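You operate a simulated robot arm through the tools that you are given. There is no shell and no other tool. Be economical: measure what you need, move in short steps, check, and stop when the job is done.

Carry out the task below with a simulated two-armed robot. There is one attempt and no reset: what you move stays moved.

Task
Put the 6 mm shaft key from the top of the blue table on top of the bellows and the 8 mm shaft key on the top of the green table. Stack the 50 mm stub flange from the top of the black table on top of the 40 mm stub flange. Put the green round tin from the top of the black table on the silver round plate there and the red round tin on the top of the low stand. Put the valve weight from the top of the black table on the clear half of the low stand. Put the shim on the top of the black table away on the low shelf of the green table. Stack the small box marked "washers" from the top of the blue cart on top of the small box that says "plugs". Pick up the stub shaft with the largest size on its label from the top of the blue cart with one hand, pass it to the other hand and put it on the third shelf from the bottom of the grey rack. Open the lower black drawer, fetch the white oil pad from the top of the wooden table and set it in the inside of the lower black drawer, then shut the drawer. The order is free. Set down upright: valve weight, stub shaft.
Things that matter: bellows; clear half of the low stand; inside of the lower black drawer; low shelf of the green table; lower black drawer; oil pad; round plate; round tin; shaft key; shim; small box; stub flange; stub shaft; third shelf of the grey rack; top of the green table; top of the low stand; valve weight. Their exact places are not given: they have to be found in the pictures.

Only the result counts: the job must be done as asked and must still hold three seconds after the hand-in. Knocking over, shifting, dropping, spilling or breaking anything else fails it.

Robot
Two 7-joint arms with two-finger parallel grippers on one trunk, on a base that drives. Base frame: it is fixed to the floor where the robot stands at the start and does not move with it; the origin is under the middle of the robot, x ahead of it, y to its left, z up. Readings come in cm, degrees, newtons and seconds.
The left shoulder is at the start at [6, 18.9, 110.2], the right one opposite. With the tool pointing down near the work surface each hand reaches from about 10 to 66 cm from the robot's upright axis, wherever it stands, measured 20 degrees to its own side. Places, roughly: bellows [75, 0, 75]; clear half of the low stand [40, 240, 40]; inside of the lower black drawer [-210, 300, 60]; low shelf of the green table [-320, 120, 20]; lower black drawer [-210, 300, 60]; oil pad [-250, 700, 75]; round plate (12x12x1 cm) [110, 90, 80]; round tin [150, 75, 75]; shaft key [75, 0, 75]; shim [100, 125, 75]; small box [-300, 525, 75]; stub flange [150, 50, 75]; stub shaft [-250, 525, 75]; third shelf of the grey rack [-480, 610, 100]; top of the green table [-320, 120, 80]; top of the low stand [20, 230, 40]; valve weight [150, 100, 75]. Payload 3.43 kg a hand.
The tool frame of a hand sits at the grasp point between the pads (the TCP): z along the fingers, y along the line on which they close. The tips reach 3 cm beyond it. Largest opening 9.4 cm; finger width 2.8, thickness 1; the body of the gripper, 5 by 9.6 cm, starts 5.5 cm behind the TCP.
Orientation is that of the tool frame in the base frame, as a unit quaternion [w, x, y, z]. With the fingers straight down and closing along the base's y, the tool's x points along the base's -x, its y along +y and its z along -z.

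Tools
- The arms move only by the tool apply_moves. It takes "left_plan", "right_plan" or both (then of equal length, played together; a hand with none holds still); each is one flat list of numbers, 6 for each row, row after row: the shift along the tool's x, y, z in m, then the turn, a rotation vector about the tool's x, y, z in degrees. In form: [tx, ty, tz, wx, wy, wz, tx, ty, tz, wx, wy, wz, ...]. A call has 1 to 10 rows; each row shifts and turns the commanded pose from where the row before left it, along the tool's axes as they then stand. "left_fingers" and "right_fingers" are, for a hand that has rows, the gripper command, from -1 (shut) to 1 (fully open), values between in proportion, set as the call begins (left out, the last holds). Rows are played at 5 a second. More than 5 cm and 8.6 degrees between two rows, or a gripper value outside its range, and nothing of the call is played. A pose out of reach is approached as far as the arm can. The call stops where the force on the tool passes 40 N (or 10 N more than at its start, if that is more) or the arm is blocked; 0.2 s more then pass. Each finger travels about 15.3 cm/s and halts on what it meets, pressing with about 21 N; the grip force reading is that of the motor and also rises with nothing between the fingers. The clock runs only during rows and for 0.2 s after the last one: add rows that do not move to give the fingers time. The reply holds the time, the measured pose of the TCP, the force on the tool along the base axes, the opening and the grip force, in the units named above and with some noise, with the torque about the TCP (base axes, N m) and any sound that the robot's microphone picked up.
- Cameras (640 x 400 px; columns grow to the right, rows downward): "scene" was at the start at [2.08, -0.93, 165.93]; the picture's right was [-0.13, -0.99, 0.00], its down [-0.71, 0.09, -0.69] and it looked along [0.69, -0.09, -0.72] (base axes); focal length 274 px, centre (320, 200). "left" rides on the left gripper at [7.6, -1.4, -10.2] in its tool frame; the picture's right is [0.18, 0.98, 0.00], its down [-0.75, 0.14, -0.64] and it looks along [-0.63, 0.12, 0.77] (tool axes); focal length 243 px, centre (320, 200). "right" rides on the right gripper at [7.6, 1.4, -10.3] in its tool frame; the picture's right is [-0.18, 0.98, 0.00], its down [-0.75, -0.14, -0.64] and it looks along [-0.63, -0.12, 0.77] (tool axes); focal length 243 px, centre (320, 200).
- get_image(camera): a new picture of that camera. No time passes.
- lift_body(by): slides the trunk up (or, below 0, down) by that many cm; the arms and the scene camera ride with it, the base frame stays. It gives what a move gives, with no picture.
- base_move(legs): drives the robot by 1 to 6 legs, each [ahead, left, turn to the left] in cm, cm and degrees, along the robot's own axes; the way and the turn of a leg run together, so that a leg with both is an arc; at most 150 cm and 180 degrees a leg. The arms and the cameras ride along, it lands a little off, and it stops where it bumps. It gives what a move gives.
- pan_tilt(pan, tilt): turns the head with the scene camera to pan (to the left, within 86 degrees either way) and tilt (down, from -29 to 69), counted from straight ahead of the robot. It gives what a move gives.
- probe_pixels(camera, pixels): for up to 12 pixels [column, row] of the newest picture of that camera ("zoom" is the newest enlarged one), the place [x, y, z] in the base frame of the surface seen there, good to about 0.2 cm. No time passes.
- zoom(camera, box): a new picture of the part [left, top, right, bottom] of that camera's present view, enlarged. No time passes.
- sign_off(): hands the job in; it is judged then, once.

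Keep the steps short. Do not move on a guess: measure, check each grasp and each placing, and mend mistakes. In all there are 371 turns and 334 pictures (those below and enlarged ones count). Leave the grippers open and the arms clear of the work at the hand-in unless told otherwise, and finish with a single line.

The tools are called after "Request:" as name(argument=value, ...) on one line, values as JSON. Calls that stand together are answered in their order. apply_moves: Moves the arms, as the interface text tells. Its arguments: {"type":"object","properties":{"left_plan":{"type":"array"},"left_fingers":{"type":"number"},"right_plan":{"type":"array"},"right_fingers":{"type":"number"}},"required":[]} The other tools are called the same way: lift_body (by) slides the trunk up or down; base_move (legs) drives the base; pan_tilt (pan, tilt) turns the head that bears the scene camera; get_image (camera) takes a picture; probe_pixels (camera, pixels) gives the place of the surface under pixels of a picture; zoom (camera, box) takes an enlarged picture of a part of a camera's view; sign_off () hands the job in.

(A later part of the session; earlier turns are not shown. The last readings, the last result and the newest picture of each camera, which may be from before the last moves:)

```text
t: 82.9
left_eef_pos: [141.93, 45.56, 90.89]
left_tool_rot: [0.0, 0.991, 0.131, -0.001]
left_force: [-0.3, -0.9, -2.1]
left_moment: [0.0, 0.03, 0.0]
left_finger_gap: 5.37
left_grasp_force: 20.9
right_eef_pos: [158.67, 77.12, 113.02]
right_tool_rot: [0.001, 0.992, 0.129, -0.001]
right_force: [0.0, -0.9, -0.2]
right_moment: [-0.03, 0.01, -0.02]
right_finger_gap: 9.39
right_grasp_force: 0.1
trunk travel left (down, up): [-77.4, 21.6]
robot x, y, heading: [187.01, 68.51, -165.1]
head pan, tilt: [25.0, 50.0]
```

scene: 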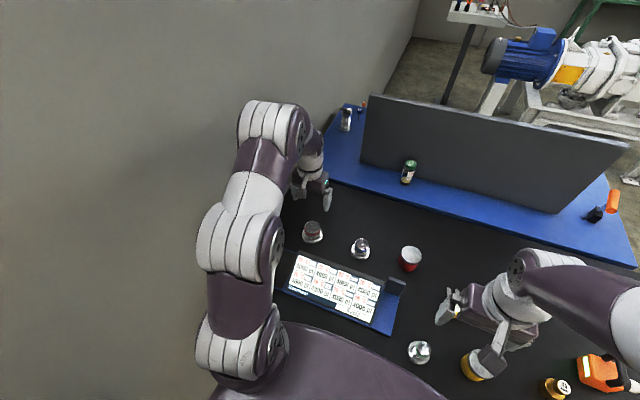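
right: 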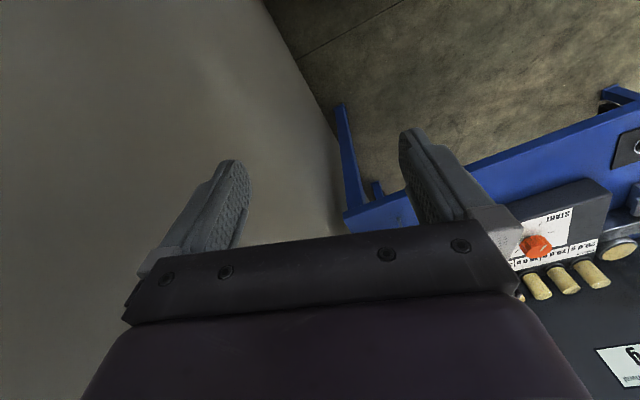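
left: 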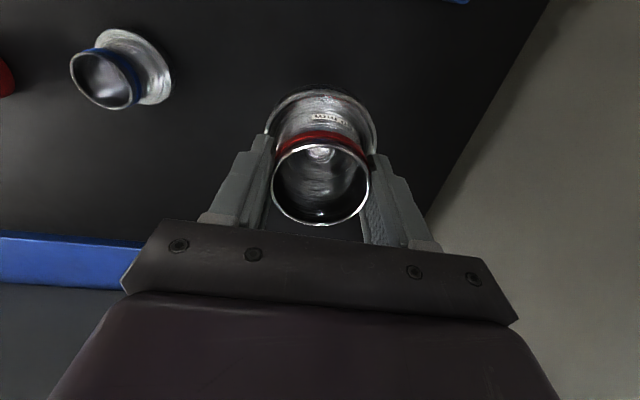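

Request:
apply_moves(left_plan=[0, 0, 0.002, 0, 0, 0, 0, 0, 0, 0, 0, 0])

Request:
apply_moves(left_plan=[0, 0, 0.002, 0, 0, 0, 0, 0, 0, 0, 0, 0])

Request:
zoom(camera="scene", box=[330, 200, 410, 270])

Request:
zoom(camera="left", box=[220, 60, 420, 240])

```text
t: 83.5
left_eef_pos: [141.82, 45.45, 90.61]
left_tool_rot: [0.001, 0.991, 0.131, 0.0]
left_force: [-0.4, -0.2, -2.2]
left_moment: [-0.03, -0.03, 0.01]
left_finger_gap: 5.35
left_grasp_force: 21.1
right_eef_pos: [158.69, 77.22, 113.2]
right_tool_rot: [0.0, 0.991, 0.13, 0.0]
right_force: [-0.5, 0.1, 0.7]
right_moment: [0.0, -0.01, -0.01]
right_finger_gap: 9.4
right_grasp_force: 0.1
trunk travel left (down, up): [-77.4, 21.6]
robot x, y, heading: [186.81, 68.8, -165.2]
head pan, tilt: [25.0, 50.0]
```

```text
t: 84.1
left_eef_pos: [141.8, 45.47, 90.53]
left_tool_rot: [0.0, 0.991, 0.131, 0.0]
left_force: [-0.1, 0.5, 0.0]
left_moment: [-0.06, 0.01, 0.01]
left_finger_gap: 5.34
left_grasp_force: 20.9
right_eef_pos: [158.63, 77.28, 113.1]
right_tool_rot: [0.0, 0.992, 0.13, 0.0]
right_force: [0.1, 0.9, -0.3]
right_moment: [-0.04, 0.0, 0.02]
right_finger_gap: 9.38
right_grasp_force: 0.1
trunk travel left (down, up): [-77.4, 21.6]
robot x, y, heading: [186.98, 68.34, -165.4]
head pan, tilt: [25.0, 50.0]
```

```text
5.71 times, centred on (370, 235) of scene
```

zoom: 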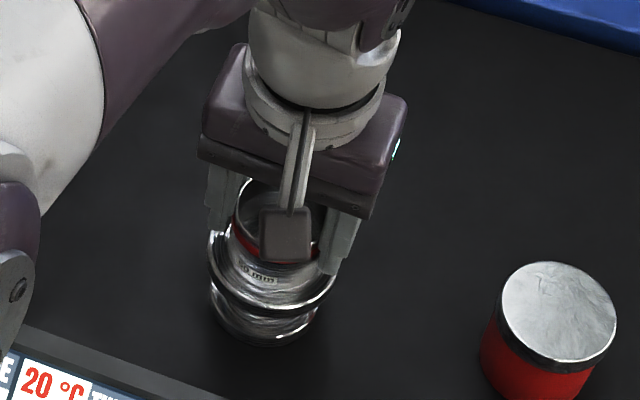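

```text
2.22 times, centred on (320, 150) of left
```

zoom: 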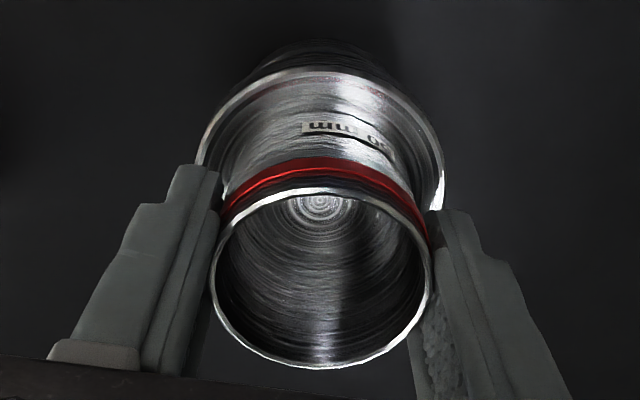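

Weight has transferred (force 0). One more millimetre, release and rise.

Request:
apply_moves(left_plan=[0, 0, 0.001, 0, 0, 0, 0, 0, 0, 0, 0, 0])

Request:
apply_moves(left_plan=[0, 0, 0, 0, 0, 0, 0, 0, 0, 0, 0, 0, 0, 0, 0, 0, 0, 0], left_fingers=0.8)

Request:
apply_moves(left_plan=[0, 0, -0.02, 0, 0, 0, 0, 0, -0.04, 0, 0, 0, 0, 0, -0.045, 0, 0, 0, 0, 0, -0.045, 0, 0, 0], left_fingers=1)

Request:
zoom(camera="scene", box=[330, 200, 430, 290])

```text
t: 84.7
left_eef_pos: [141.8, 45.54, 90.56]
left_tool_rot: [0.0, 0.991, 0.131, 0.0]
left_force: [0.9, -0.7, 9.5]
left_moment: [-0.05, -0.19, -0.02]
left_finger_gap: 5.33
left_grasp_force: 21.1
right_eef_pos: [158.72, 77.15, 113.05]
right_tool_rot: [-0.001, 0.992, 0.13, 0.0]
right_force: [-0.3, -0.4, -0.2]
right_moment: [0.0, 0.0, -0.02]
right_finger_gap: 9.41
right_grasp_force: 0.1
trunk travel left (down, up): [-77.4, 21.6]
robot x, y, heading: [187.34, 68.53, -165.0]
head pan, tilt: [25.0, 50.0]
```

```text
t: 85.5
left_eef_pos: [141.79, 45.47, 90.34]
left_tool_rot: [0.0, 0.991, 0.132, 0.0]
left_force: [0.5, -0.3, -0.6]
left_moment: [-0.01, 0.0, 0.0]
left_finger_gap: 8.45
left_grasp_force: 0.0
right_eef_pos: [158.69, 77.11, 113.08]
right_tool_rot: [0.001, 0.992, 0.129, 0.0]
right_force: [0.1, 0.6, 0.5]
right_moment: [0.01, 0.02, 0.03]
right_finger_gap: 9.39
right_grasp_force: 0.0
trunk travel left (down, up): [-77.4, 21.6]
robot x, y, heading: [186.93, 68.16, -165.1]
head pan, tilt: [25.0, 50.0]
```

```text
t: 86.5
left_eef_pos: [141.99, 45.68, 105.59]
left_tool_rot: [0.0, 0.991, 0.132, 0.0]
left_force: [-0.3, 0.0, -0.1]
left_moment: [-0.02, 0.01, 0.01]
left_finger_gap: 9.39
left_grasp_force: 0.0
right_eef_pos: [158.78, 77.19, 113.22]
right_tool_rot: [0.0, 0.992, 0.129, 0.0]
right_force: [0.6, 0.9, 0.4]
right_moment: [0.01, 0.01, -0.01]
right_finger_gap: 9.39
right_grasp_force: 0.0
trunk travel left (down, up): [-77.4, 21.6]
robot x, y, heading: [186.78, 68.8, -165.0]
head pan, tilt: [25.0, 50.0]
```

```text
4.44 times, centred on (380, 245) of scene
```

zoom: 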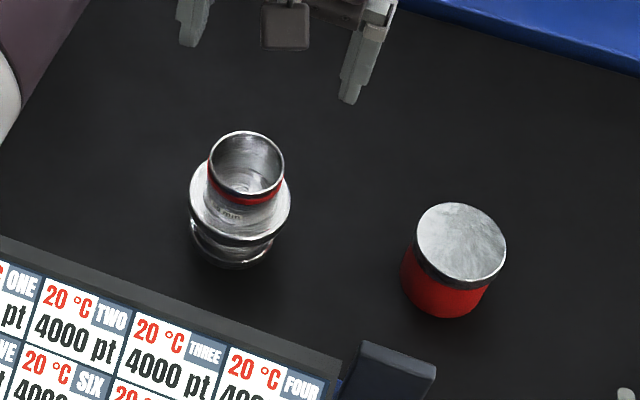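

Flanges stacked well. Check the near table edge and what lies ahead.

Request:
pan_tilt(pan=-10, tilt=60)

Request:
get_image(camera="scene")

Request:
probe_pixels(camera="scene", pixels=[[250, 300], [300, 320], [400, 320], [480, 330], [320, 290]])

```text
t: 87.5
left_eef_pos: [141.84, 45.75, 105.41]
left_tool_rot: [0.0, 0.991, 0.132, 0.0]
left_force: [-0.7, -0.3, -0.1]
left_moment: [0.02, 0.02, -0.03]
left_finger_gap: 9.39
left_grasp_force: 0.0
right_eef_pos: [158.65, 77.1, 113.01]
right_tool_rot: [0.0, 0.992, 0.13, 0.0]
right_force: [-1.2, 0.9, -0.5]
right_moment: [-0.05, 0.0, 0.0]
right_finger_gap: 9.37
right_grasp_force: 0.0
trunk travel left (down, up): [-77.4, 21.6]
robot x, y, heading: [186.94, 68.47, -165.1]
head pan, tilt: [-10.0, 60.0]
```

```text
263 pictures are left
```

scene: 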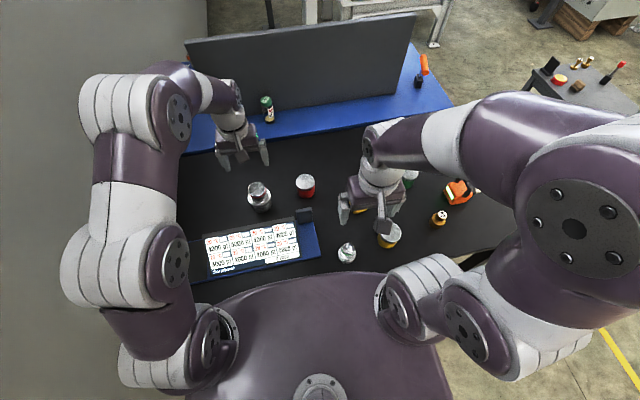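

```text
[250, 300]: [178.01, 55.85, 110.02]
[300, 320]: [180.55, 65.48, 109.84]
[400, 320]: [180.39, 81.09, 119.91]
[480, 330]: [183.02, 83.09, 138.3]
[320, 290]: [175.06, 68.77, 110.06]
```

Request:
probe_pixels(camera="scene", pixels=[[205, 275], [470, 252], [350, 264], [388, 237], [438, 212], [305, 178], [458, 190], [346, 250]])

```text
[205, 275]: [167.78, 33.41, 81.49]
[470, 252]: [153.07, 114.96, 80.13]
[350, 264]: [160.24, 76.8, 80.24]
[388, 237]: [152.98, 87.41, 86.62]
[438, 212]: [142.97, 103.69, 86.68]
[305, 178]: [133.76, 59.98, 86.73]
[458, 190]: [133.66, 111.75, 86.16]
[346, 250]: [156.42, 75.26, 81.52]
```

Now the red tin with the left hand: measure it.

Request:
zoom(camera="scene", box=[280, 160, 330, 210])

Request:
probe_pixels(camera="scene", pixels=[[297, 180], [314, 180], [305, 174], [305, 186], [305, 180]])

```text
8.00 times, centred on (305, 185) of scene
```

zoom: 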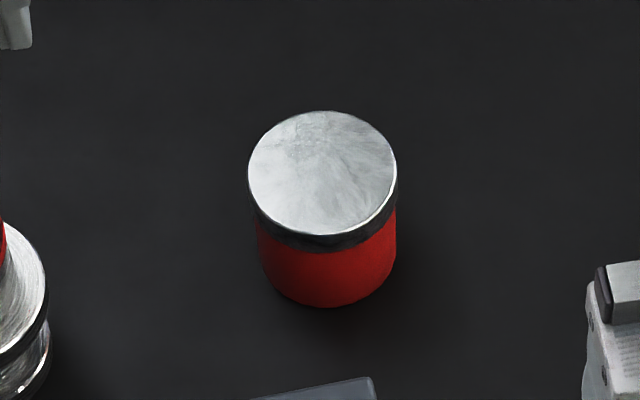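

```text
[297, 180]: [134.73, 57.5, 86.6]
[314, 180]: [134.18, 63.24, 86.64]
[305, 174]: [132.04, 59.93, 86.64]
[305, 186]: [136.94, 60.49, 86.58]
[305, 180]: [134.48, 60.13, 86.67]
```

Tin centre (134.5,60.3). Move over and descend part way.

Request:
apply_moves(left_plan=[-0.0082, -0.0399, 0, 0, 0, 0, -0.0082, -0.0399, 0, 0, 0, 0, -0.0082, -0.0399, 0, 0, 0, 0, -0.0082, -0.0399, 0, 0, 0, 0, 0, 0, 0.045, 0, 0, 0, 0, 0, 0.045, 0, 0, 0, 0, 0, 0, 0, 0, 0])

Request:
get_image(camera="left")

```text
t: 89.1
left_eef_pos: [136.07, 59.77, 95.4]
left_tool_rot: [0.0, 0.991, 0.131, 0.0]
left_force: [0.1, -0.4, 0.4]
left_moment: [-0.01, 0.02, 0.02]
left_finger_gap: 9.41
left_grasp_force: 0.2
left hand out of reach, approached as far as the arm can: row 4
right_eef_pos: [158.7, 77.25, 113.12]
right_tool_rot: [0.0, 0.992, 0.13, 0.0]
right_force: [0.3, 0.2, 0.7]
right_moment: [-0.03, 0.04, -0.01]
right_finger_gap: 9.41
right_grasp_force: 0.0
trunk travel left (down, up): [-77.4, 21.6]
robot x, y, heading: [186.98, 68.35, -165.1]
head pan, tilt: [-10.0, 60.0]
```

```text
261 pictures are left
```

left: 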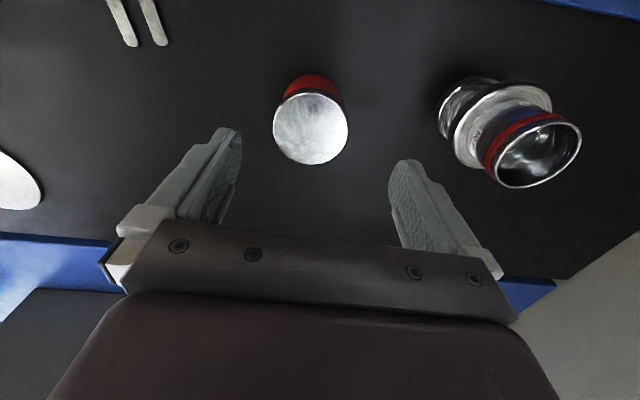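

Reach limit; strafe the base 20 cm right with the hand raised.

Request:
apply_moves(left_plan=[0, 0, -0.04, 0, 0, 0, 0, 0, -0.03, 0, 0, 0])

Request:
base_move(legs=[[0, -22, 0]])

```text
t: 89.7
left_eef_pos: [136.16, 59.67, 102.55]
left_tool_rot: [0.0, 0.991, 0.132, -0.001]
left_force: [0.5, 0.9, 0.1]
left_moment: [0.03, -0.01, 0.01]
left_finger_gap: 9.4
left_grasp_force: 0.2
right_eef_pos: [158.81, 77.23, 113.05]
right_tool_rot: [0.0, 0.991, 0.13, -0.001]
right_force: [-0.1, -0.2, 0.3]
right_moment: [0.02, 0.02, -0.01]
right_finger_gap: 9.41
right_grasp_force: 0.2
trunk travel left (down, up): [-77.4, 21.6]
robot x, y, heading: [186.96, 68.5, -165.1]
head pan, tilt: [-10.0, 60.0]
```

```text
t: 91.4
left_eef_pos: [130.34, 80.87, 102.49]
left_tool_rot: [0.0, 0.991, 0.133, -0.001]
left_force: [0.4, 0.1, -0.3]
left_moment: [0.02, 0.0, 0.01]
left_finger_gap: 9.38
left_grasp_force: 0.1
right_eef_pos: [152.96, 98.35, 113.19]
right_tool_rot: [0.0, 0.991, 0.131, 0.0]
right_force: [1.5, -0.1, -0.8]
right_moment: [-0.01, -0.04, -0.03]
right_finger_gap: 9.4
right_grasp_force: 0.1
trunk travel left (down, up): [-77.4, 21.6]
robot x, y, heading: [181.34, 89.93, -165.1]
head pan, tilt: [-10.0, 60.0]
```

Request:
apply_moves(left_plan=[-0.0028, 0.0419, 0, 0, 0, 0, -0.0028, 0.0419, 0, 0, 0, 0, -0.0028, 0.0419, 0, 0, 0, 0, -0.0028, 0.0419, 0, 0, 0, 0, -0.0028, 0.0419, 0, 0, 0, 0, 0, 0, 0.04, 0, 0, 0, 0, 0, 0.04, 0, 0, 0, 0, 0, 0, 0, 0, 0])

Request:
get_image(camera="left")

```text
t: 93.2
left_eef_pos: [134.47, 60.35, 94.59]
left_tool_rot: [-0.001, 0.991, 0.131, 0.0]
left_force: [-0.3, 0.1, -0.5]
left_moment: [0.01, 0.0, 0.0]
left_finger_gap: 9.42
left_grasp_force: 0.1
right_eef_pos: [153.02, 98.51, 113.2]
right_tool_rot: [-0.001, 0.991, 0.13, 0.0]
right_force: [-0.2, 0.3, -0.6]
right_moment: [-0.02, 0.01, -0.02]
right_finger_gap: 9.39
right_grasp_force: 0.1
trunk travel left (down, up): [-77.4, 21.6]
robot x, y, heading: [181.19, 89.5, -165.1]
head pan, tilt: [-10.0, 60.0]
```

```text
260 pictures are left
```

left: 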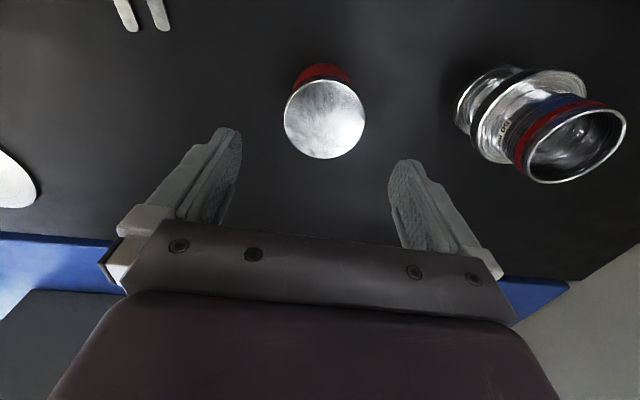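

Centred. Descend 11 cm, close, lift.

Request:
apply_moves(left_plan=[0, 0.002, 0.04, 0, 0, 0, 0, 0, 0.04, 0, 0, 0, 0, 0, 0.029, 0, 0, 0, 0, 0, 0, 0, 0, 0])

Request:
apply_moves(left_plan=[0, 0, 0, 0, 0, 0, 0, 0, 0, 0, 0, 0, 0, 0, 0, 0, 0, 0], left_fingers=-1)

Request:
apply_moves(left_plan=[0, 0, -0.03, 0, 0, 0, 0, 0, -0.045, 0, 0, 0, 0, 0, -0.045, 0, 0, 0, 0, 0, -0.045, 0, 0, 0, 0.04, 0, 0, 0, 0, 0, 0.04, 0, 0, 0, 0, 0])

Request:
get_image(camera="left")

```text
t: 94.2
left_eef_pos: [134.51, 59.9, 83.64]
left_tool_rot: [-0.001, 0.991, 0.132, 0.0]
left_force: [0.5, -0.1, 0.5]
left_moment: [0.0, -0.02, -0.03]
left_finger_gap: 9.41
left_grasp_force: 0.1
right_eef_pos: [152.96, 98.3, 113.15]
right_tool_rot: [0.0, 0.991, 0.131, 0.001]
right_force: [1.0, -0.7, 0.1]
right_moment: [-0.03, 0.02, 0.0]
right_finger_gap: 9.4
right_grasp_force: 0.0
trunk travel left (down, up): [-77.4, 21.6]
robot x, y, heading: [181.4, 90.02, -165.1]
head pan, tilt: [-10.0, 60.0]
```

```text
t: 95.0
left_eef_pos: [134.52, 59.92, 83.66]
left_tool_rot: [0.0, 0.991, 0.132, 0.0]
left_force: [-0.1, -0.2, -0.7]
left_moment: [-0.02, 0.01, 0.02]
left_finger_gap: 6.62
left_grasp_force: 21.1
right_eef_pos: [152.84, 98.33, 113.05]
right_tool_rot: [0.0, 0.991, 0.131, -0.001]
right_force: [-0.6, 0.2, -0.2]
right_moment: [0.01, 0.0, 0.02]
right_finger_gap: 9.39
right_grasp_force: 0.0
trunk travel left (down, up): [-77.4, 21.6]
robot x, y, heading: [181.42, 89.79, -165.1]
head pan, tilt: [-10.0, 60.0]
```

```text
t: 96.4
left_eef_pos: [142.43, 62.26, 100.08]
left_tool_rot: [0.001, 0.991, 0.132, -0.001]
left_force: [-0.2, 0.5, -1.1]
left_moment: [0.02, -0.03, 0.01]
left_finger_gap: 6.59
left_grasp_force: 21.0
right_eef_pos: [153.06, 98.34, 113.12]
right_tool_rot: [0.0, 0.991, 0.13, -0.001]
right_force: [0.7, 0.7, -0.1]
right_moment: [0.02, 0.01, -0.01]
right_finger_gap: 9.39
right_grasp_force: 0.3
trunk travel left (down, up): [-77.4, 21.6]
robot x, y, heading: [181.28, 89.96, -164.9]
head pan, tilt: [-10.0, 60.0]
```

```text
259 pictures are left
```

left: 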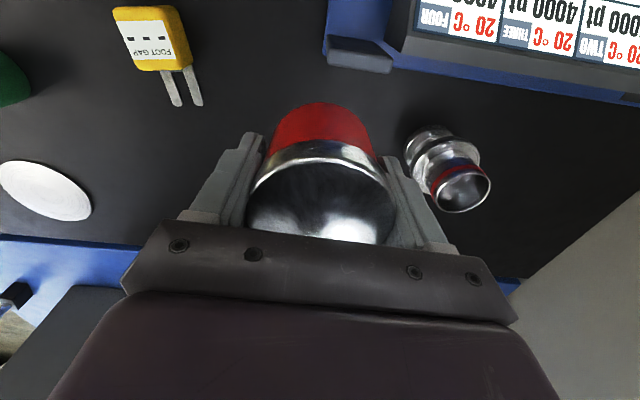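

Red tin held. Drive around to the left end of the black table.

Request:
base_move(legs=[[-14, 0, 0], [0, -83, 0], [0, 0, 90], [2, -57, 0]])

Request:
pan_tilt(pan=-10, tilt=52)

Request:
get_image(camera="scene")

```text
t: 108.4
left_eef_pos: [145.58, 118.08, 99.89]
left_tool_rot: [0.0, 0.61, 0.793, 0.0]
left_force: [-0.5, 0.2, -1.7]
left_moment: [0.0, -0.02, 0.01]
left_finger_gap: 6.47
left_grasp_force: 21.2
right_eef_pos: [109.52, 128.94, 113.01]
right_tool_rot: [0.0, 0.611, 0.792, 0.0]
right_force: [0.2, -0.1, 0.4]
right_moment: [0.01, -0.02, -0.01]
right_finger_gap: 9.39
right_grasp_force: 0.0
trunk travel left (down, up): [-77.4, 21.6]
robot x, y, heading: [118.16, 157.09, -75.7]
head pan, tilt: [-10.0, 60.0]
```

```text
t: 109.1
left_eef_pos: [145.51, 118.11, 100.04]
left_tool_rot: [0.001, 0.61, 0.792, 0.0]
left_force: [-0.2, 0.1, -1.8]
left_moment: [-0.02, 0.01, -0.03]
left_finger_gap: 6.5
left_grasp_force: 20.9
right_eef_pos: [109.51, 128.99, 113.07]
right_tool_rot: [0.0, 0.611, 0.791, 0.0]
right_force: [0.3, -0.9, 0.5]
right_moment: [-0.01, 0.01, 0.03]
right_finger_gap: 9.4
right_grasp_force: 0.1
trunk travel left (down, up): [-77.4, 21.6]
robot x, y, heading: [118.1, 157.44, -75.2]
head pan, tilt: [-10.0, 52.0]
```

```text
258 pictures are left
```

scene: 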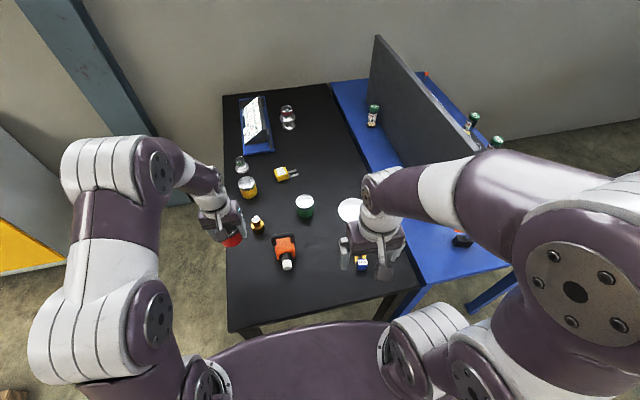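

Request:
zoom(camera="scene", box=[280, 180, 380, 280])

Request:
probe_pixels(camera="zoom", pixels=[[125, 138], [190, 130], [158, 110], [158, 155], [375, 190], [440, 130], [520, 180], [440, 235], [515, 330]])

Request:
probe_pixels(camera="scene", pixels=[[258, 224], [257, 219], [284, 240], [361, 262], [232, 328], [370, 300]])

```text
4.00 times, centred on (330, 230) of scene
```

zoom: 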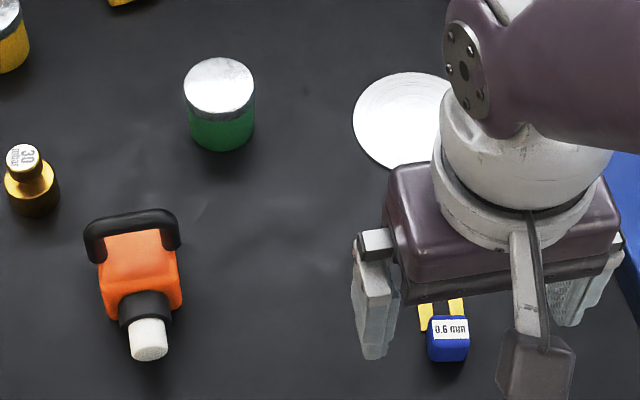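

```text
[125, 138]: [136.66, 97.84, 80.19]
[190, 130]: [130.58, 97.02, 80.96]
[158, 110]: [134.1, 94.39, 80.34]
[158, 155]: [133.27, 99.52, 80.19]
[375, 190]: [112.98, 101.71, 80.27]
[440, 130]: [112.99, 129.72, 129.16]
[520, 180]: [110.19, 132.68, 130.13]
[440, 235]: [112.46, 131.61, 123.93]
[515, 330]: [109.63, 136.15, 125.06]
```

```text
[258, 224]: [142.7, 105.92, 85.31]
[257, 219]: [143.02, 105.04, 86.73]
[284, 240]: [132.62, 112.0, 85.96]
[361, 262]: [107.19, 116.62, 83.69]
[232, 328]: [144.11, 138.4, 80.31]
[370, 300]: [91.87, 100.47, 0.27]
```

Request:
probe_pixels(camera="zoom", pixels=[[186, 90], [253, 90], [220, 60], [220, 112], [355, 120], [400, 75], [385, 166], [430, 76], [220, 88], [400, 120]])

```text
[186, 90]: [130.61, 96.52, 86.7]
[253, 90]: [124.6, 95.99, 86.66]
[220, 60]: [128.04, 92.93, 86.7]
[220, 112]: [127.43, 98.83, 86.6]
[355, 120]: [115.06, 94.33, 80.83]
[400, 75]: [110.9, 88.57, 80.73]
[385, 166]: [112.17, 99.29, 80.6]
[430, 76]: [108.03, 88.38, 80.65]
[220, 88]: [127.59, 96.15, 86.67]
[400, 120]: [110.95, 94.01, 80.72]
```

Green tin centre (127.6,96.1), plate centre (109.2,94.1). Base 6 ahead, 5 left.

Request:
base_move(legs=[[6, 5, 0]])

```text
t: 110.2
left_eef_pos: [152.58, 117.08, 99.71]
left_tool_rot: [-0.002, 0.6, 0.8, -0.001]
left_force: [1.8, 1.0, -1.4]
left_moment: [-0.1, 0.08, 0.0]
left_finger_gap: 6.47
left_grasp_force: 21.2
right_eef_pos: [116.32, 127.06, 113.11]
right_tool_rot: [-0.004, 0.601, 0.799, -0.001]
right_force: [2.3, 0.7, 0.7]
right_moment: [-0.01, 0.22, 0.04]
right_finger_gap: 9.41
right_grasp_force: 0.0
trunk travel left (down, up): [-77.4, 21.6]
robot x, y, heading: [123.51, 155.77, -73.8]
head pan, tilt: [-10.0, 52.0]
```

It may have bumped (heading changed). Back off 1.5 cm and recheck positions.

Request:
base_move(legs=[[-1.5, 0, 0]])

Request:
get_image(camera="scene")

Request:
zoom(camera="scene", box=[260, 170, 380, 290])

```text
t: 110.9
left_eef_pos: [151.5, 118.58, 100.02]
left_tool_rot: [0.0, 0.599, 0.8, 0.001]
left_force: [-0.8, -0.2, -2.5]
left_moment: [0.03, -0.03, -0.02]
left_finger_gap: 6.49
left_grasp_force: 20.9
right_eef_pos: [115.13, 128.69, 112.99]
right_tool_rot: [0.001, 0.601, 0.799, 0.001]
right_force: [-0.2, -0.4, -0.3]
right_moment: [0.02, -0.04, -0.02]
right_finger_gap: 9.4
right_grasp_force: 0.1
trunk travel left (down, up): [-77.4, 21.6]
robot x, y, heading: [123.4, 157.39, -74.0]
head pan, tilt: [-10.0, 52.0]
```

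```text
256 pictures are left
```

scene: 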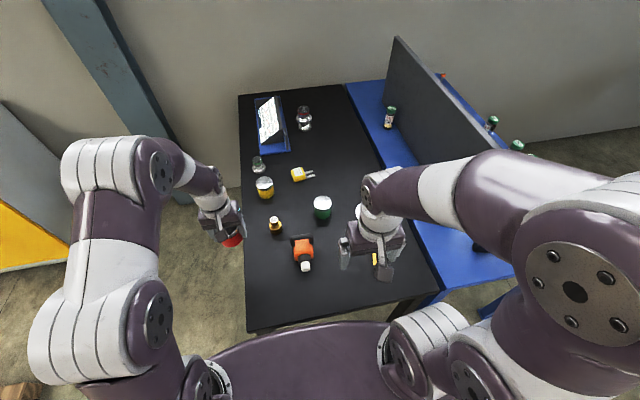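

```text
3.33 times, centred on (320, 230) of scene
```

zoom: 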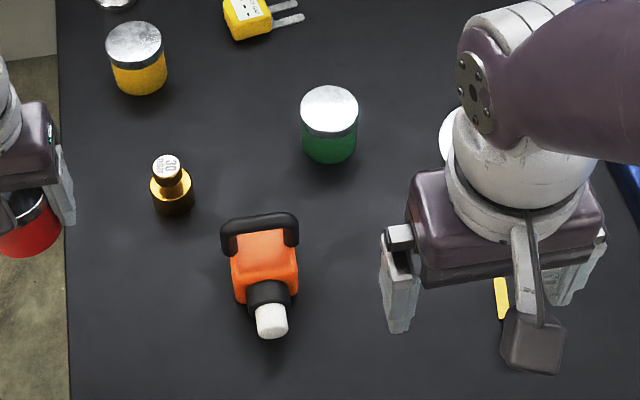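

Request:
probe_pixels(camera="zoom", pixels=[[304, 112], [356, 112], [330, 90], [330, 130], [330, 110], [166, 165], [167, 155]])

Request:
probe_pixels(camera="scene", pixels=[[250, 325], [430, 285], [245, 200], [303, 118], [320, 128]])

```text
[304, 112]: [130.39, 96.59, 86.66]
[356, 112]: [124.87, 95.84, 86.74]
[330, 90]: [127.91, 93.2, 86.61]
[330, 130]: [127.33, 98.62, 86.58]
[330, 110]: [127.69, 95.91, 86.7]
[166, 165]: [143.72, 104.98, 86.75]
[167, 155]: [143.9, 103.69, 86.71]
```

```text
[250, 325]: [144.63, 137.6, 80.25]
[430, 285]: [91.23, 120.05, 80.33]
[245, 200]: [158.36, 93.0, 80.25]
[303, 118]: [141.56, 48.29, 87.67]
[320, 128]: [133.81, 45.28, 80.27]
```

Nothing moved. Move the right hand toward the green tin.

Request:
apply_moves(right_plan=[-0.0437, 0.0036, 0.014, 0, 0, 0, -0.0437, 0.0036, 0.014, 0, 0, 0, -0.0437, 0.0036, 0.014, 0, 0, 0, -0.0437, 0.0036, 0.014, 0, 0, 0, -0.0437, 0.0036, 0.014, 0, 0, 0, -0.0437, 0.0036, 0.014, 0, 0, 0, -0.0437, 0.0036, 0.014, 0, 0, 0, -0.0437, 0.0036, 0.014, 0, 0, 0, 0, 0, 0.04, 0, 0, 0, 0, 0, 0, 0, 0, 0])

Request:
get_image(camera="right")

```text
t: 113.1
left_eef_pos: [151.63, 118.67, 99.92]
left_tool_rot: [0.0, 0.599, 0.801, 0.0]
left_force: [-0.6, -0.5, -1.7]
left_moment: [-0.02, 0.0, 0.01]
left_finger_gap: 6.48
left_grasp_force: 21.2
right_eef_pos: [127.01, 97.48, 97.79]
right_tool_rot: [-0.001, 0.601, 0.799, 0.001]
right_force: [-0.4, -0.5, -0.2]
right_moment: [0.0, -0.02, -0.01]
right_finger_gap: 9.4
right_grasp_force: 0.0
right hand out of reach, approached as far as the arm can: row 8
trunk travel left (down, up): [-77.4, 21.6]
robot x, y, heading: [123.11, 157.27, -74.0]
head pan, tilt: [-10.0, 52.0]
```

```text
254 pictures are left
```

right: 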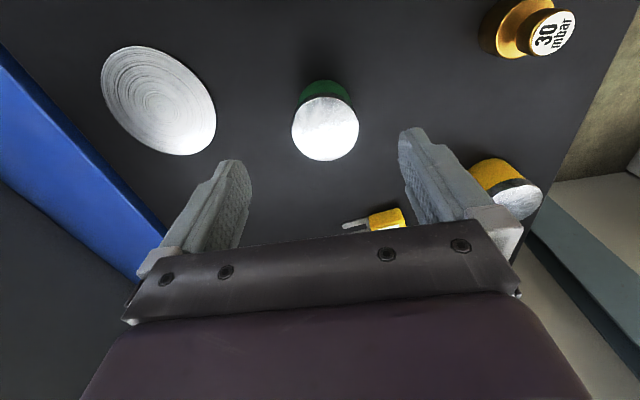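

Short by ~1.6 cm; lower and push on forward.

Request:
apply_moves(right_plan=[-0.008, 0.001, 0.035, 0, 0, 0, -0.009, 0, 0.03, 0, 0, 0, 0, 0, 0, 0, 0, 0])

Request:
get_image(camera="right")

```text
t: 113.9
left_eef_pos: [151.57, 118.75, 99.99]
left_tool_rot: [-0.001, 0.6, 0.8, 0.001]
left_force: [0.6, 0.1, -1.3]
left_moment: [-0.01, 0.0, 0.01]
left_finger_gap: 6.48
left_grasp_force: 21.1
right_eef_pos: [127.74, 96.0, 91.5]
right_tool_rot: [0.0, 0.601, 0.799, 0.0]
right_force: [0.7, -0.3, 0.2]
right_moment: [-0.01, 0.0, -0.01]
right_finger_gap: 9.4
right_grasp_force: 0.1
trunk travel left (down, up): [-77.4, 21.6]
robot x, y, heading: [123.38, 157.1, -74.0]
head pan, tilt: [-10.0, 52.0]
```

```text
253 pictures are left
```

right: 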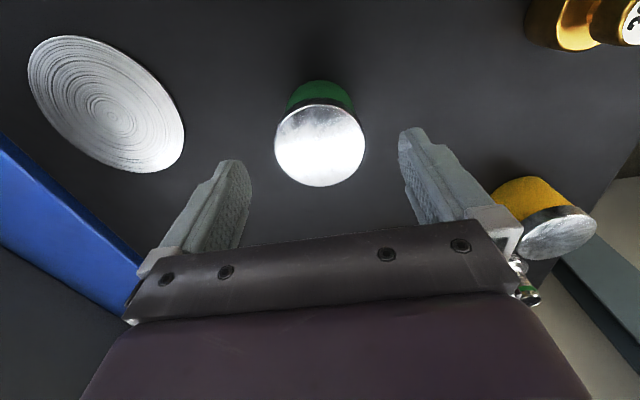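

Aligned. Descend 7.9 cm, close.

Request:
apply_moves(right_plan=[0, 0, 0.04, 0, 0, 0, 0, 0, 0.038, 0, 0, 0, 0, 0, 0, 0, 0, 0])

Request:
apply_moves(right_plan=[0, 0, 0, 0, 0, 0, 0, 0, 0, 0, 0, 0, 0, 0, 0, 0, 0, 0], right_fingers=-1)

Request:
apply_moves(right_plan=[0, 0, -0.03, 0, 0, 0, 0, 0, -0.03, 0, 0, 0])

Request:
get_image(camera="right")

```text
t: 114.7
left_eef_pos: [151.56, 118.69, 99.94]
left_tool_rot: [0.0, 0.6, 0.8, -0.001]
left_force: [-0.1, 0.0, -1.3]
left_moment: [0.02, 0.0, 0.03]
left_finger_gap: 6.45
left_grasp_force: 21.0
right_eef_pos: [127.57, 96.02, 83.3]
right_tool_rot: [-0.001, 0.601, 0.799, 0.001]
right_force: [-0.4, 0.3, 0.1]
right_moment: [-0.01, -0.01, 0.04]
right_finger_gap: 9.39
right_grasp_force: 0.2
trunk travel left (down, up): [-77.4, 21.6]
robot x, y, heading: [122.95, 157.66, -73.8]
head pan, tilt: [-10.0, 52.0]
```

```text
t: 115.5
left_eef_pos: [151.6, 118.63, 99.86]
left_tool_rot: [0.0, 0.6, 0.8, 0.0]
left_force: [0.3, 0.8, -0.6]
left_moment: [0.01, -0.01, 0.03]
left_finger_gap: 6.46
left_grasp_force: 20.5
right_eef_pos: [127.73, 96.15, 83.55]
right_tool_rot: [0.0, 0.601, 0.799, 0.0]
right_force: [-0.7, -0.4, -0.1]
right_moment: [0.0, -0.04, -0.05]
right_finger_gap: 6.73
right_grasp_force: 20.8
trunk travel left (down, up): [-77.4, 21.6]
robot x, y, heading: [123.45, 157.36, -73.9]
head pan, tilt: [-10.0, 52.0]
```

```text
t: 116.1
left_eef_pos: [151.74, 118.8, 99.86]
left_tool_rot: [0.0, 0.6, 0.8, 0.0]
left_force: [0.0, 0.2, -1.6]
left_moment: [-0.01, 0.02, 0.03]
left_finger_gap: 6.46
left_grasp_force: 21.0
right_eef_pos: [127.66, 96.15, 89.57]
right_tool_rot: [-0.001, 0.601, 0.799, 0.001]
right_force: [0.1, -0.2, -1.2]
right_moment: [0.01, 0.02, 0.02]
right_finger_gap: 6.72
right_grasp_force: 20.9
trunk travel left (down, up): [-77.4, 21.6]
robot x, y, heading: [123.09, 157.11, -73.9]
head pan, tilt: [-10.0, 52.0]
```

```text
252 pictures are left
```

right: 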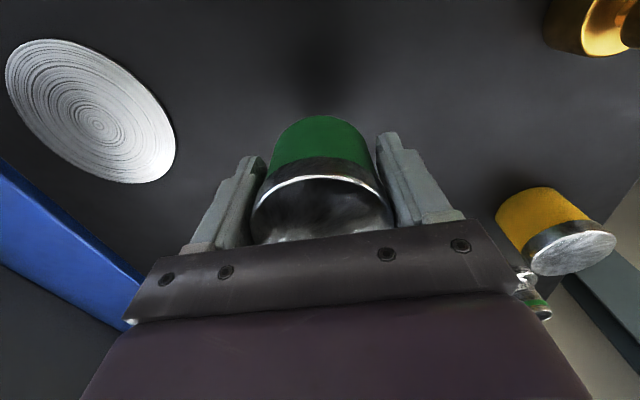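

Move over the plate.

Request:
apply_moves(right_plan=[0.0079, -0.0457, 0, 0, 0, 0, 0.0079, -0.0457, 0, 0, 0, 0, 0.0079, -0.0457, 0, 0, 0, 0, 0.0079, -0.0457, 0, 0, 0, 0, 0, 0, 0, 0, 0, 0])

Request:
get_image(camera="right")

Request:
zoom(camera="scene", box=[310, 160, 450, 280])

```text
t: 117.3
left_eef_pos: [151.76, 118.63, 99.93]
left_tool_rot: [0.0, 0.6, 0.8, 0.0]
left_force: [0.7, 0.2, -1.2]
left_moment: [-0.01, -0.01, -0.02]
left_finger_gap: 6.47
left_grasp_force: 21.2
right_eef_pos: [109.21, 93.82, 89.59]
right_tool_rot: [-0.001, 0.601, 0.799, -0.001]
right_force: [0.3, 0.4, -0.9]
right_moment: [-0.01, 0.02, -0.02]
right_finger_gap: 6.72
right_grasp_force: 21.2
trunk travel left (down, up): [-77.4, 21.6]
robot x, y, heading: [123.31, 157.11, -73.9]
head pan, tilt: [-10.0, 52.0]
```

```text
251 pictures are left
```

right: 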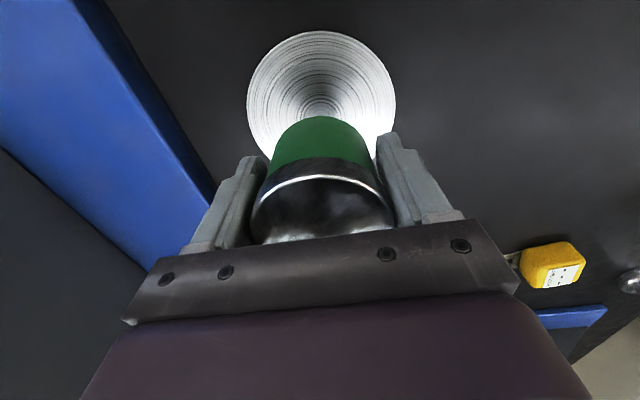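

```text
3.33 times, centred on (380, 220) of scene
```

zoom: 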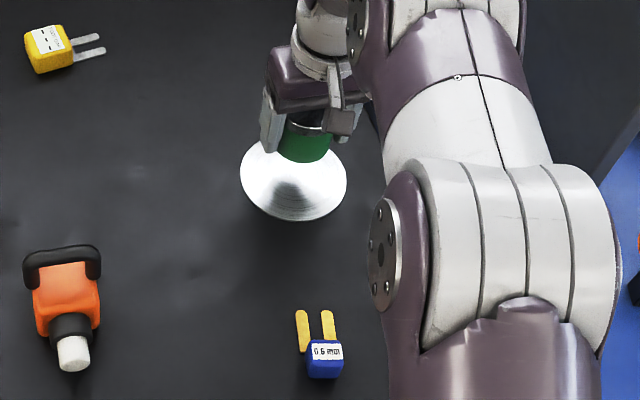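

Request:
probe_pixels(camera="right", pixels=[[320, 33], [250, 95], [394, 95], [270, 50], [372, 50]])

Request:
apply_moves(right_plan=[0, 0, 0.025, 0, 0, 0, 0, 0, 0.027, 0, 0, 0, 0, 0, 0, 0, 0, 0])

```text
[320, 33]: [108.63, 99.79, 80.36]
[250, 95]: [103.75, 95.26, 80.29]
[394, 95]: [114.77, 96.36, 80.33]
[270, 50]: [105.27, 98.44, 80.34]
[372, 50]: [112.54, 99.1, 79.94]
```

```text
t: 118.1
left_eef_pos: [151.73, 118.81, 99.98]
left_tool_rot: [0.0, 0.6, 0.8, 0.0]
left_force: [0.0, 0.4, -0.9]
left_moment: [-0.01, 0.0, -0.06]
left_finger_gap: 6.48
left_grasp_force: 21.0
right_eef_pos: [109.19, 93.96, 84.37]
right_tool_rot: [0.0, 0.601, 0.799, 0.0]
right_force: [0.1, 0.5, -2.0]
right_moment: [0.02, 0.03, -0.01]
right_finger_gap: 6.75
right_grasp_force: 21.3
trunk travel left (down, up): [-77.4, 21.6]
robot x, y, heading: [123.24, 157.26, -74.2]
head pan, tilt: [-10.0, 52.0]
```

Request:
apply_moves(right_plan=[0, 0, 0.002, 0, 0, 0, 0, 0, 0.001, 0, 0, 0, 0, 0, 0, 0, 0, 0])

Request:
apply_moves(right_plan=[0, 0, 0.002, 0, 0, 0, 0, 0, 0, 0, 0, 0])

```text
t: 118.9
left_eef_pos: [151.63, 118.69, 99.86]
left_tool_rot: [0.0, 0.6, 0.8, -0.001]
left_force: [-0.5, 0.2, -2.2]
left_moment: [0.0, 0.02, 0.0]
left_finger_gap: 6.47
left_grasp_force: 21.3
right_eef_pos: [109.16, 93.9, 84.03]
right_tool_rot: [0.0, 0.601, 0.799, 0.0]
right_force: [-0.4, 0.2, -1.2]
right_moment: [-0.05, -0.01, 0.03]
right_finger_gap: 6.74
right_grasp_force: 20.9
trunk travel left (down, up): [-77.4, 21.6]
robot x, y, heading: [122.99, 157.08, -74.0]
head pan, tilt: [-10.0, 52.0]
```

```text
t: 119.5
left_eef_pos: [151.83, 118.61, 99.97]
left_tool_rot: [0.001, 0.6, 0.8, 0.0]
left_force: [0.0, 1.1, -1.7]
left_moment: [0.02, 0.03, 0.01]
left_finger_gap: 6.5
left_grasp_force: 20.6
right_eef_pos: [109.25, 93.98, 83.97]
right_tool_rot: [0.0, 0.602, 0.799, 0.0]
right_force: [0.3, -0.6, 3.0]
right_moment: [0.06, -0.14, -0.01]
right_finger_gap: 6.72
right_grasp_force: 21.1
trunk travel left (down, up): [-77.4, 21.6]
robot x, y, heading: [123.29, 157.36, -73.8]
head pan, tilt: [-10.0, 52.0]
```

Contact. Release and rise.

Request:
apply_moves(right_plan=[0, 0, 0, 0, 0, 0, 0, 0, 0, 0, 0, 0, 0, 0, 0, 0, 0, 0], right_fingers=1)

Request:
apply_moves(right_plan=[0, 0, -0.03, 0, 0, 0, 0.0, 0, -0.04, 0, 0, 0, 0.03, 0, -0.03, 0, 0, 0])

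Request:
get_image(camera="right")

Request:
get_image(camera="scene")

```text
t: 120.3
left_eef_pos: [151.57, 118.71, 99.84]
left_tool_rot: [0.0, 0.6, 0.8, 0.0]
left_force: [1.0, 0.5, -1.2]
left_moment: [-0.01, 0.0, 0.02]
left_finger_gap: 6.48
left_grasp_force: 20.8
right_eef_pos: [109.21, 93.95, 83.82]
right_tool_rot: [0.001, 0.601, 0.799, 0.0]
right_force: [0.0, 1.0, -0.4]
right_moment: [-0.02, 0.02, 0.01]
right_finger_gap: 9.4
right_grasp_force: 0.0
trunk travel left (down, up): [-77.4, 21.6]
robot x, y, heading: [123.06, 157.04, -73.6]
head pan, tilt: [-10.0, 52.0]
```

```text
t: 121.1
left_eef_pos: [151.63, 118.92, 99.95]
left_tool_rot: [0.001, 0.6, 0.8, 0.0]
left_force: [0.3, -0.8, -1.3]
left_moment: [-0.03, -0.02, 0.01]
left_finger_gap: 6.47
left_grasp_force: 21.3
right_eef_pos: [108.28, 97.03, 94.12]
right_tool_rot: [0.001, 0.602, 0.799, 0.0]
right_force: [-0.5, -0.5, -0.2]
right_moment: [-0.02, 0.01, -0.02]
right_finger_gap: 9.37
right_grasp_force: 0.1
trunk travel left (down, up): [-77.4, 21.6]
robot x, y, heading: [123.21, 156.99, -74.1]
head pan, tilt: [-10.0, 52.0]
```

```text
249 pictures are left
```

right: 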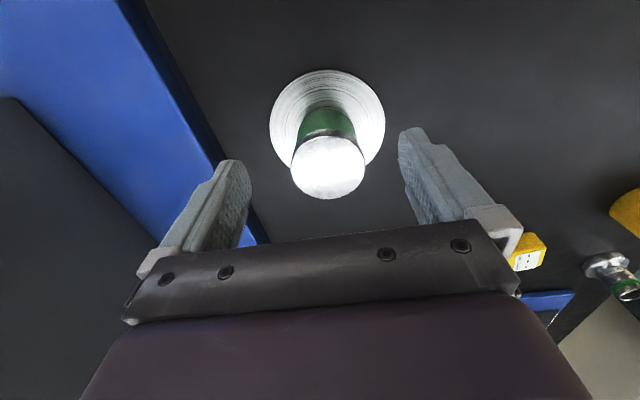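

```text
248 pictures are left
```

scene: 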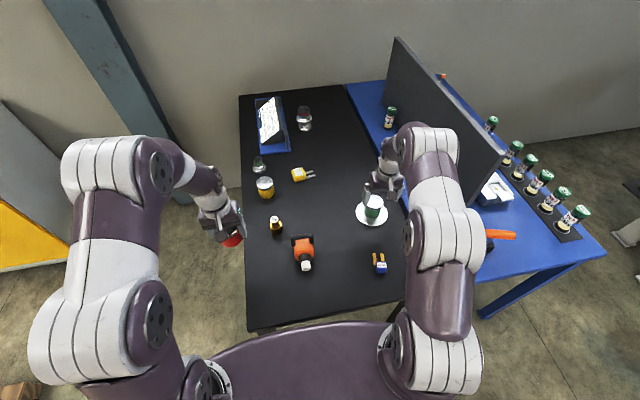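

Green tin is on the plate. Raise right hand and strafe left 14 cm for the weight.

Request:
apply_moves(right_plan=[0.03, 0, -0.035, 0, 0, 0, 0.03, 0, -0.035, 0, 0, 0, 0.04, 0, 0, 0, 0, 0, 0.04, 0, 0, 0, 0, 0])

Request:
base_move(legs=[[0, 14, 0]])

Request:
get_image(camera="scene")

```text
t: 122.1
left_eef_pos: [151.63, 118.82, 99.99]
left_tool_rot: [0.001, 0.6, 0.8, -0.001]
left_force: [0.7, 0.7, -1.7]
left_moment: [-0.01, -0.03, -0.02]
left_finger_gap: 6.46
left_grasp_force: 21.1
right_eef_pos: [104.31, 110.5, 100.93]
right_tool_rot: [-0.001, 0.6, 0.8, 0.0]
right_force: [0.0, 0.1, -0.2]
right_moment: [-0.03, 0.01, 0.01]
right_finger_gap: 9.4
right_grasp_force: 0.0
trunk travel left (down, up): [-77.4, 21.6]
robot x, y, heading: [123.3, 157.16, -73.8]
head pan, tilt: [-10.0, 52.0]
```

```text
t: 123.5
left_eef_pos: [165.08, 122.54, 99.93]
left_tool_rot: [0.001, 0.6, 0.8, 0.001]
left_force: [0.1, 0.5, -2.1]
left_moment: [0.03, -0.01, -0.03]
left_finger_gap: 6.47
left_grasp_force: 20.9
right_eef_pos: [117.77, 114.12, 100.93]
right_tool_rot: [0.0, 0.602, 0.799, -0.001]
right_force: [0.2, -0.1, -0.3]
right_moment: [0.0, 0.0, 0.06]
right_finger_gap: 9.39
right_grasp_force: 0.0
trunk travel left (down, up): [-77.4, 21.6]
robot x, y, heading: [136.74, 160.94, -73.9]
head pan, tilt: [-10.0, 52.0]
```

```text
247 pictures are left
```

scene: 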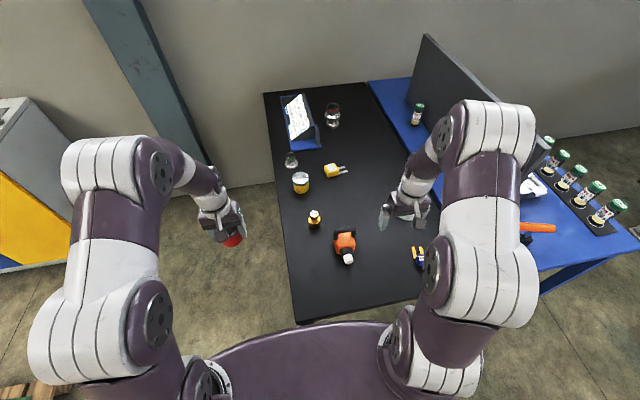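

Request:
zoom(camera="scene", box=[290, 195, 340, 240])

```text
8.89 times, centred on (315, 218) of scene
```

zoom: 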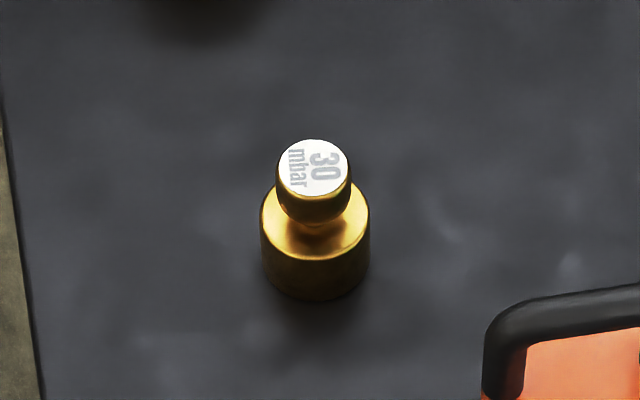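

Request:
probe_pixels(camera="zoom", pixels=[[280, 170], [348, 170], [314, 142], [314, 192], [268, 225], [365, 225], [315, 250], [315, 290], [485, 330], [520, 300]])

```text
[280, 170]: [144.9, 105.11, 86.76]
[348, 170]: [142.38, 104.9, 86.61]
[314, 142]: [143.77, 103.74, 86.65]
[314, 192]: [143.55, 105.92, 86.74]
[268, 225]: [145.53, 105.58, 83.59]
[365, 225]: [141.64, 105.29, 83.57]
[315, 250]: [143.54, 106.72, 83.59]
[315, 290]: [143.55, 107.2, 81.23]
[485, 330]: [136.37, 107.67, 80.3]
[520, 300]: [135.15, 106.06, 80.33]
```

Weight centre (143.6,104.9), body radius 2. Move right hand above it with opening ~6.5 cm.

Request:
apply_moves(right_plan=[-0.0266, 0.0371, 0, 0, 0, 0, -0.0266, 0.0371, 0, 0, 0, 0, -0.0266, 0.0371, 0, 0, 0, 0, -0.0266, 0.0371, 0, 0, 0, 0, -0.0266, 0.0371, 0, 0, 0, 0, -0.0266, 0.0371, 0, 0, 0, 0, 0, 0, 0, 0, 0, 0], right_fingers=0.4)

Request:
get_image(camera="right")

```text
t: 125.1
left_eef_pos: [164.99, 122.51, 99.95]
left_tool_rot: [-0.001, 0.601, 0.799, 0.0]
left_force: [0.7, 0.3, -1.3]
left_moment: [-0.02, -0.02, 0.01]
left_finger_gap: 6.45
left_grasp_force: 20.9
right_eef_pos: [143.72, 105.17, 100.96]
right_tool_rot: [0.0, 0.602, 0.799, 0.0]
right_force: [0.0, 0.7, 0.2]
right_moment: [-0.03, -0.03, 0.03]
right_finger_gap: 6.59
right_grasp_force: 0.1
trunk travel left (down, up): [-77.4, 21.6]
robot x, y, heading: [136.65, 160.72, -74.2]
head pan, tilt: [-10.0, 52.0]
```

```text
245 pictures are left
```

right: 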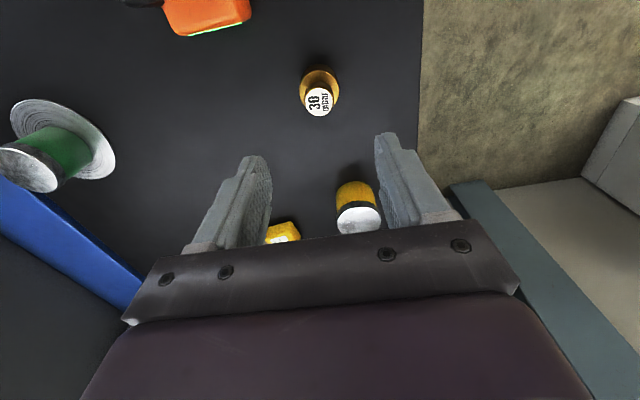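

Request:
apply_moves(right_plan=[-0.002, 0, 0.045, 0, 0, 0, 0, 0, 0.045, 0, 0, 0, 0, 0, 0.045, 0, 0, 0, 0, 0, 0.037, 0, 0, 0, 0, 0, 0, 0, 0, 0])

Request:
get_image(camera="right")

```text
t: 126.3
left_eef_pos: [165.17, 122.65, 99.88]
left_tool_rot: [-0.001, 0.6, 0.8, -0.001]
left_force: [0.5, 1.4, -1.9]
left_moment: [0.0, -0.01, 0.02]
left_finger_gap: 6.48
left_grasp_force: 21.6
right_eef_pos: [143.71, 104.77, 83.67]
right_tool_rot: [0.0, 0.603, 0.798, 0.0]
right_force: [-0.1, 0.5, 0.2]
right_moment: [0.02, -0.01, -0.03]
right_finger_gap: 6.57
right_grasp_force: 0.0
trunk travel left (down, up): [-77.4, 21.6]
robot x, y, heading: [137.04, 161.38, -74.1]
head pan, tilt: [-10.0, 52.0]
```

```text
244 pictures are left
```

right: 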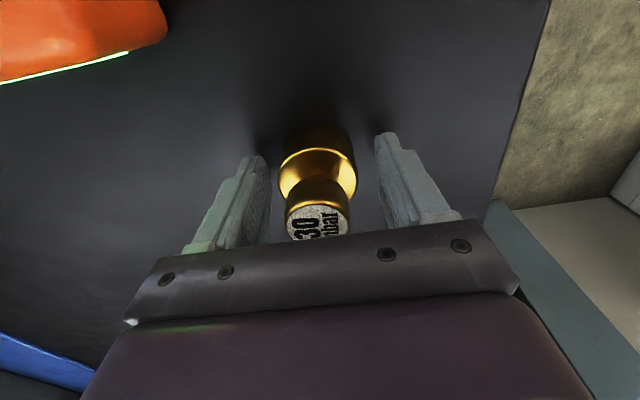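

Weight between the fingers. Close and lift.

Request:
apply_moves(right_plan=[0, 0, 0, 0, 0, 0, 0, 0, 0, 0, 0, 0, 0, 0, 0, 0, 0, 0], right_fingers=-1)

Request:
apply_moves(right_plan=[0, 0, -0.03, 0, 0, 0, 0, 0, -0.045, 0, 0, 0, 0, 0, -0.045, 0, 0, 0, 0, 0, -0.045, 0, 0, 0, 0.045, 0, 0, 0, 0, 0, 0.045, 0, 0, 0, 0, 0, 0.045, 0, 0, 0, 0, 0])

Request:
get_image(camera="right")

```text
t: 127.1
left_eef_pos: [165.16, 122.64, 99.87]
left_tool_rot: [0.0, 0.601, 0.799, -0.001]
left_force: [0.5, 0.2, -1.5]
left_moment: [-0.01, 0.01, -0.03]
left_finger_gap: 6.44
left_grasp_force: 20.5
right_eef_pos: [143.74, 104.89, 83.66]
right_tool_rot: [0.0, 0.601, 0.799, 0.0]
right_force: [-1.0, 0.5, 0.0]
right_moment: [-0.05, -0.01, 0.0]
right_finger_gap: 4.43
right_grasp_force: 21.1
trunk travel left (down, up): [-77.4, 21.6]
robot x, y, heading: [136.99, 160.88, -74.1]
head pan, tilt: [-10.0, 52.0]
```

```text
t: 128.7
left_eef_pos: [165.02, 122.64, 99.92]
left_tool_rot: [0.0, 0.601, 0.799, 0.0]
left_force: [0.0, -0.2, -1.7]
left_moment: [0.03, -0.01, 0.0]
left_finger_gap: 6.45
left_grasp_force: 20.8
right_eef_pos: [139.7, 118.01, 100.19]
right_tool_rot: [0.001, 0.601, 0.799, -0.001]
right_force: [-0.6, 0.4, -1.6]
right_moment: [0.01, -0.01, 0.02]
right_finger_gap: 4.43
right_grasp_force: 20.9
trunk travel left (down, up): [-77.4, 21.6]
robot x, y, heading: [136.4, 161.06, -73.9]
head pan, tilt: [-10.0, 52.0]
```

```text
243 pictures are left
```

right: 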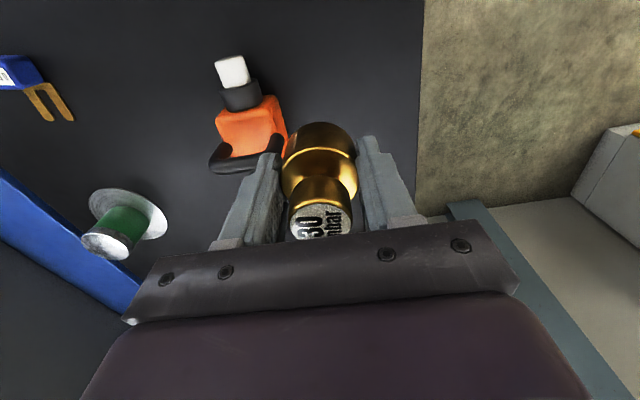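

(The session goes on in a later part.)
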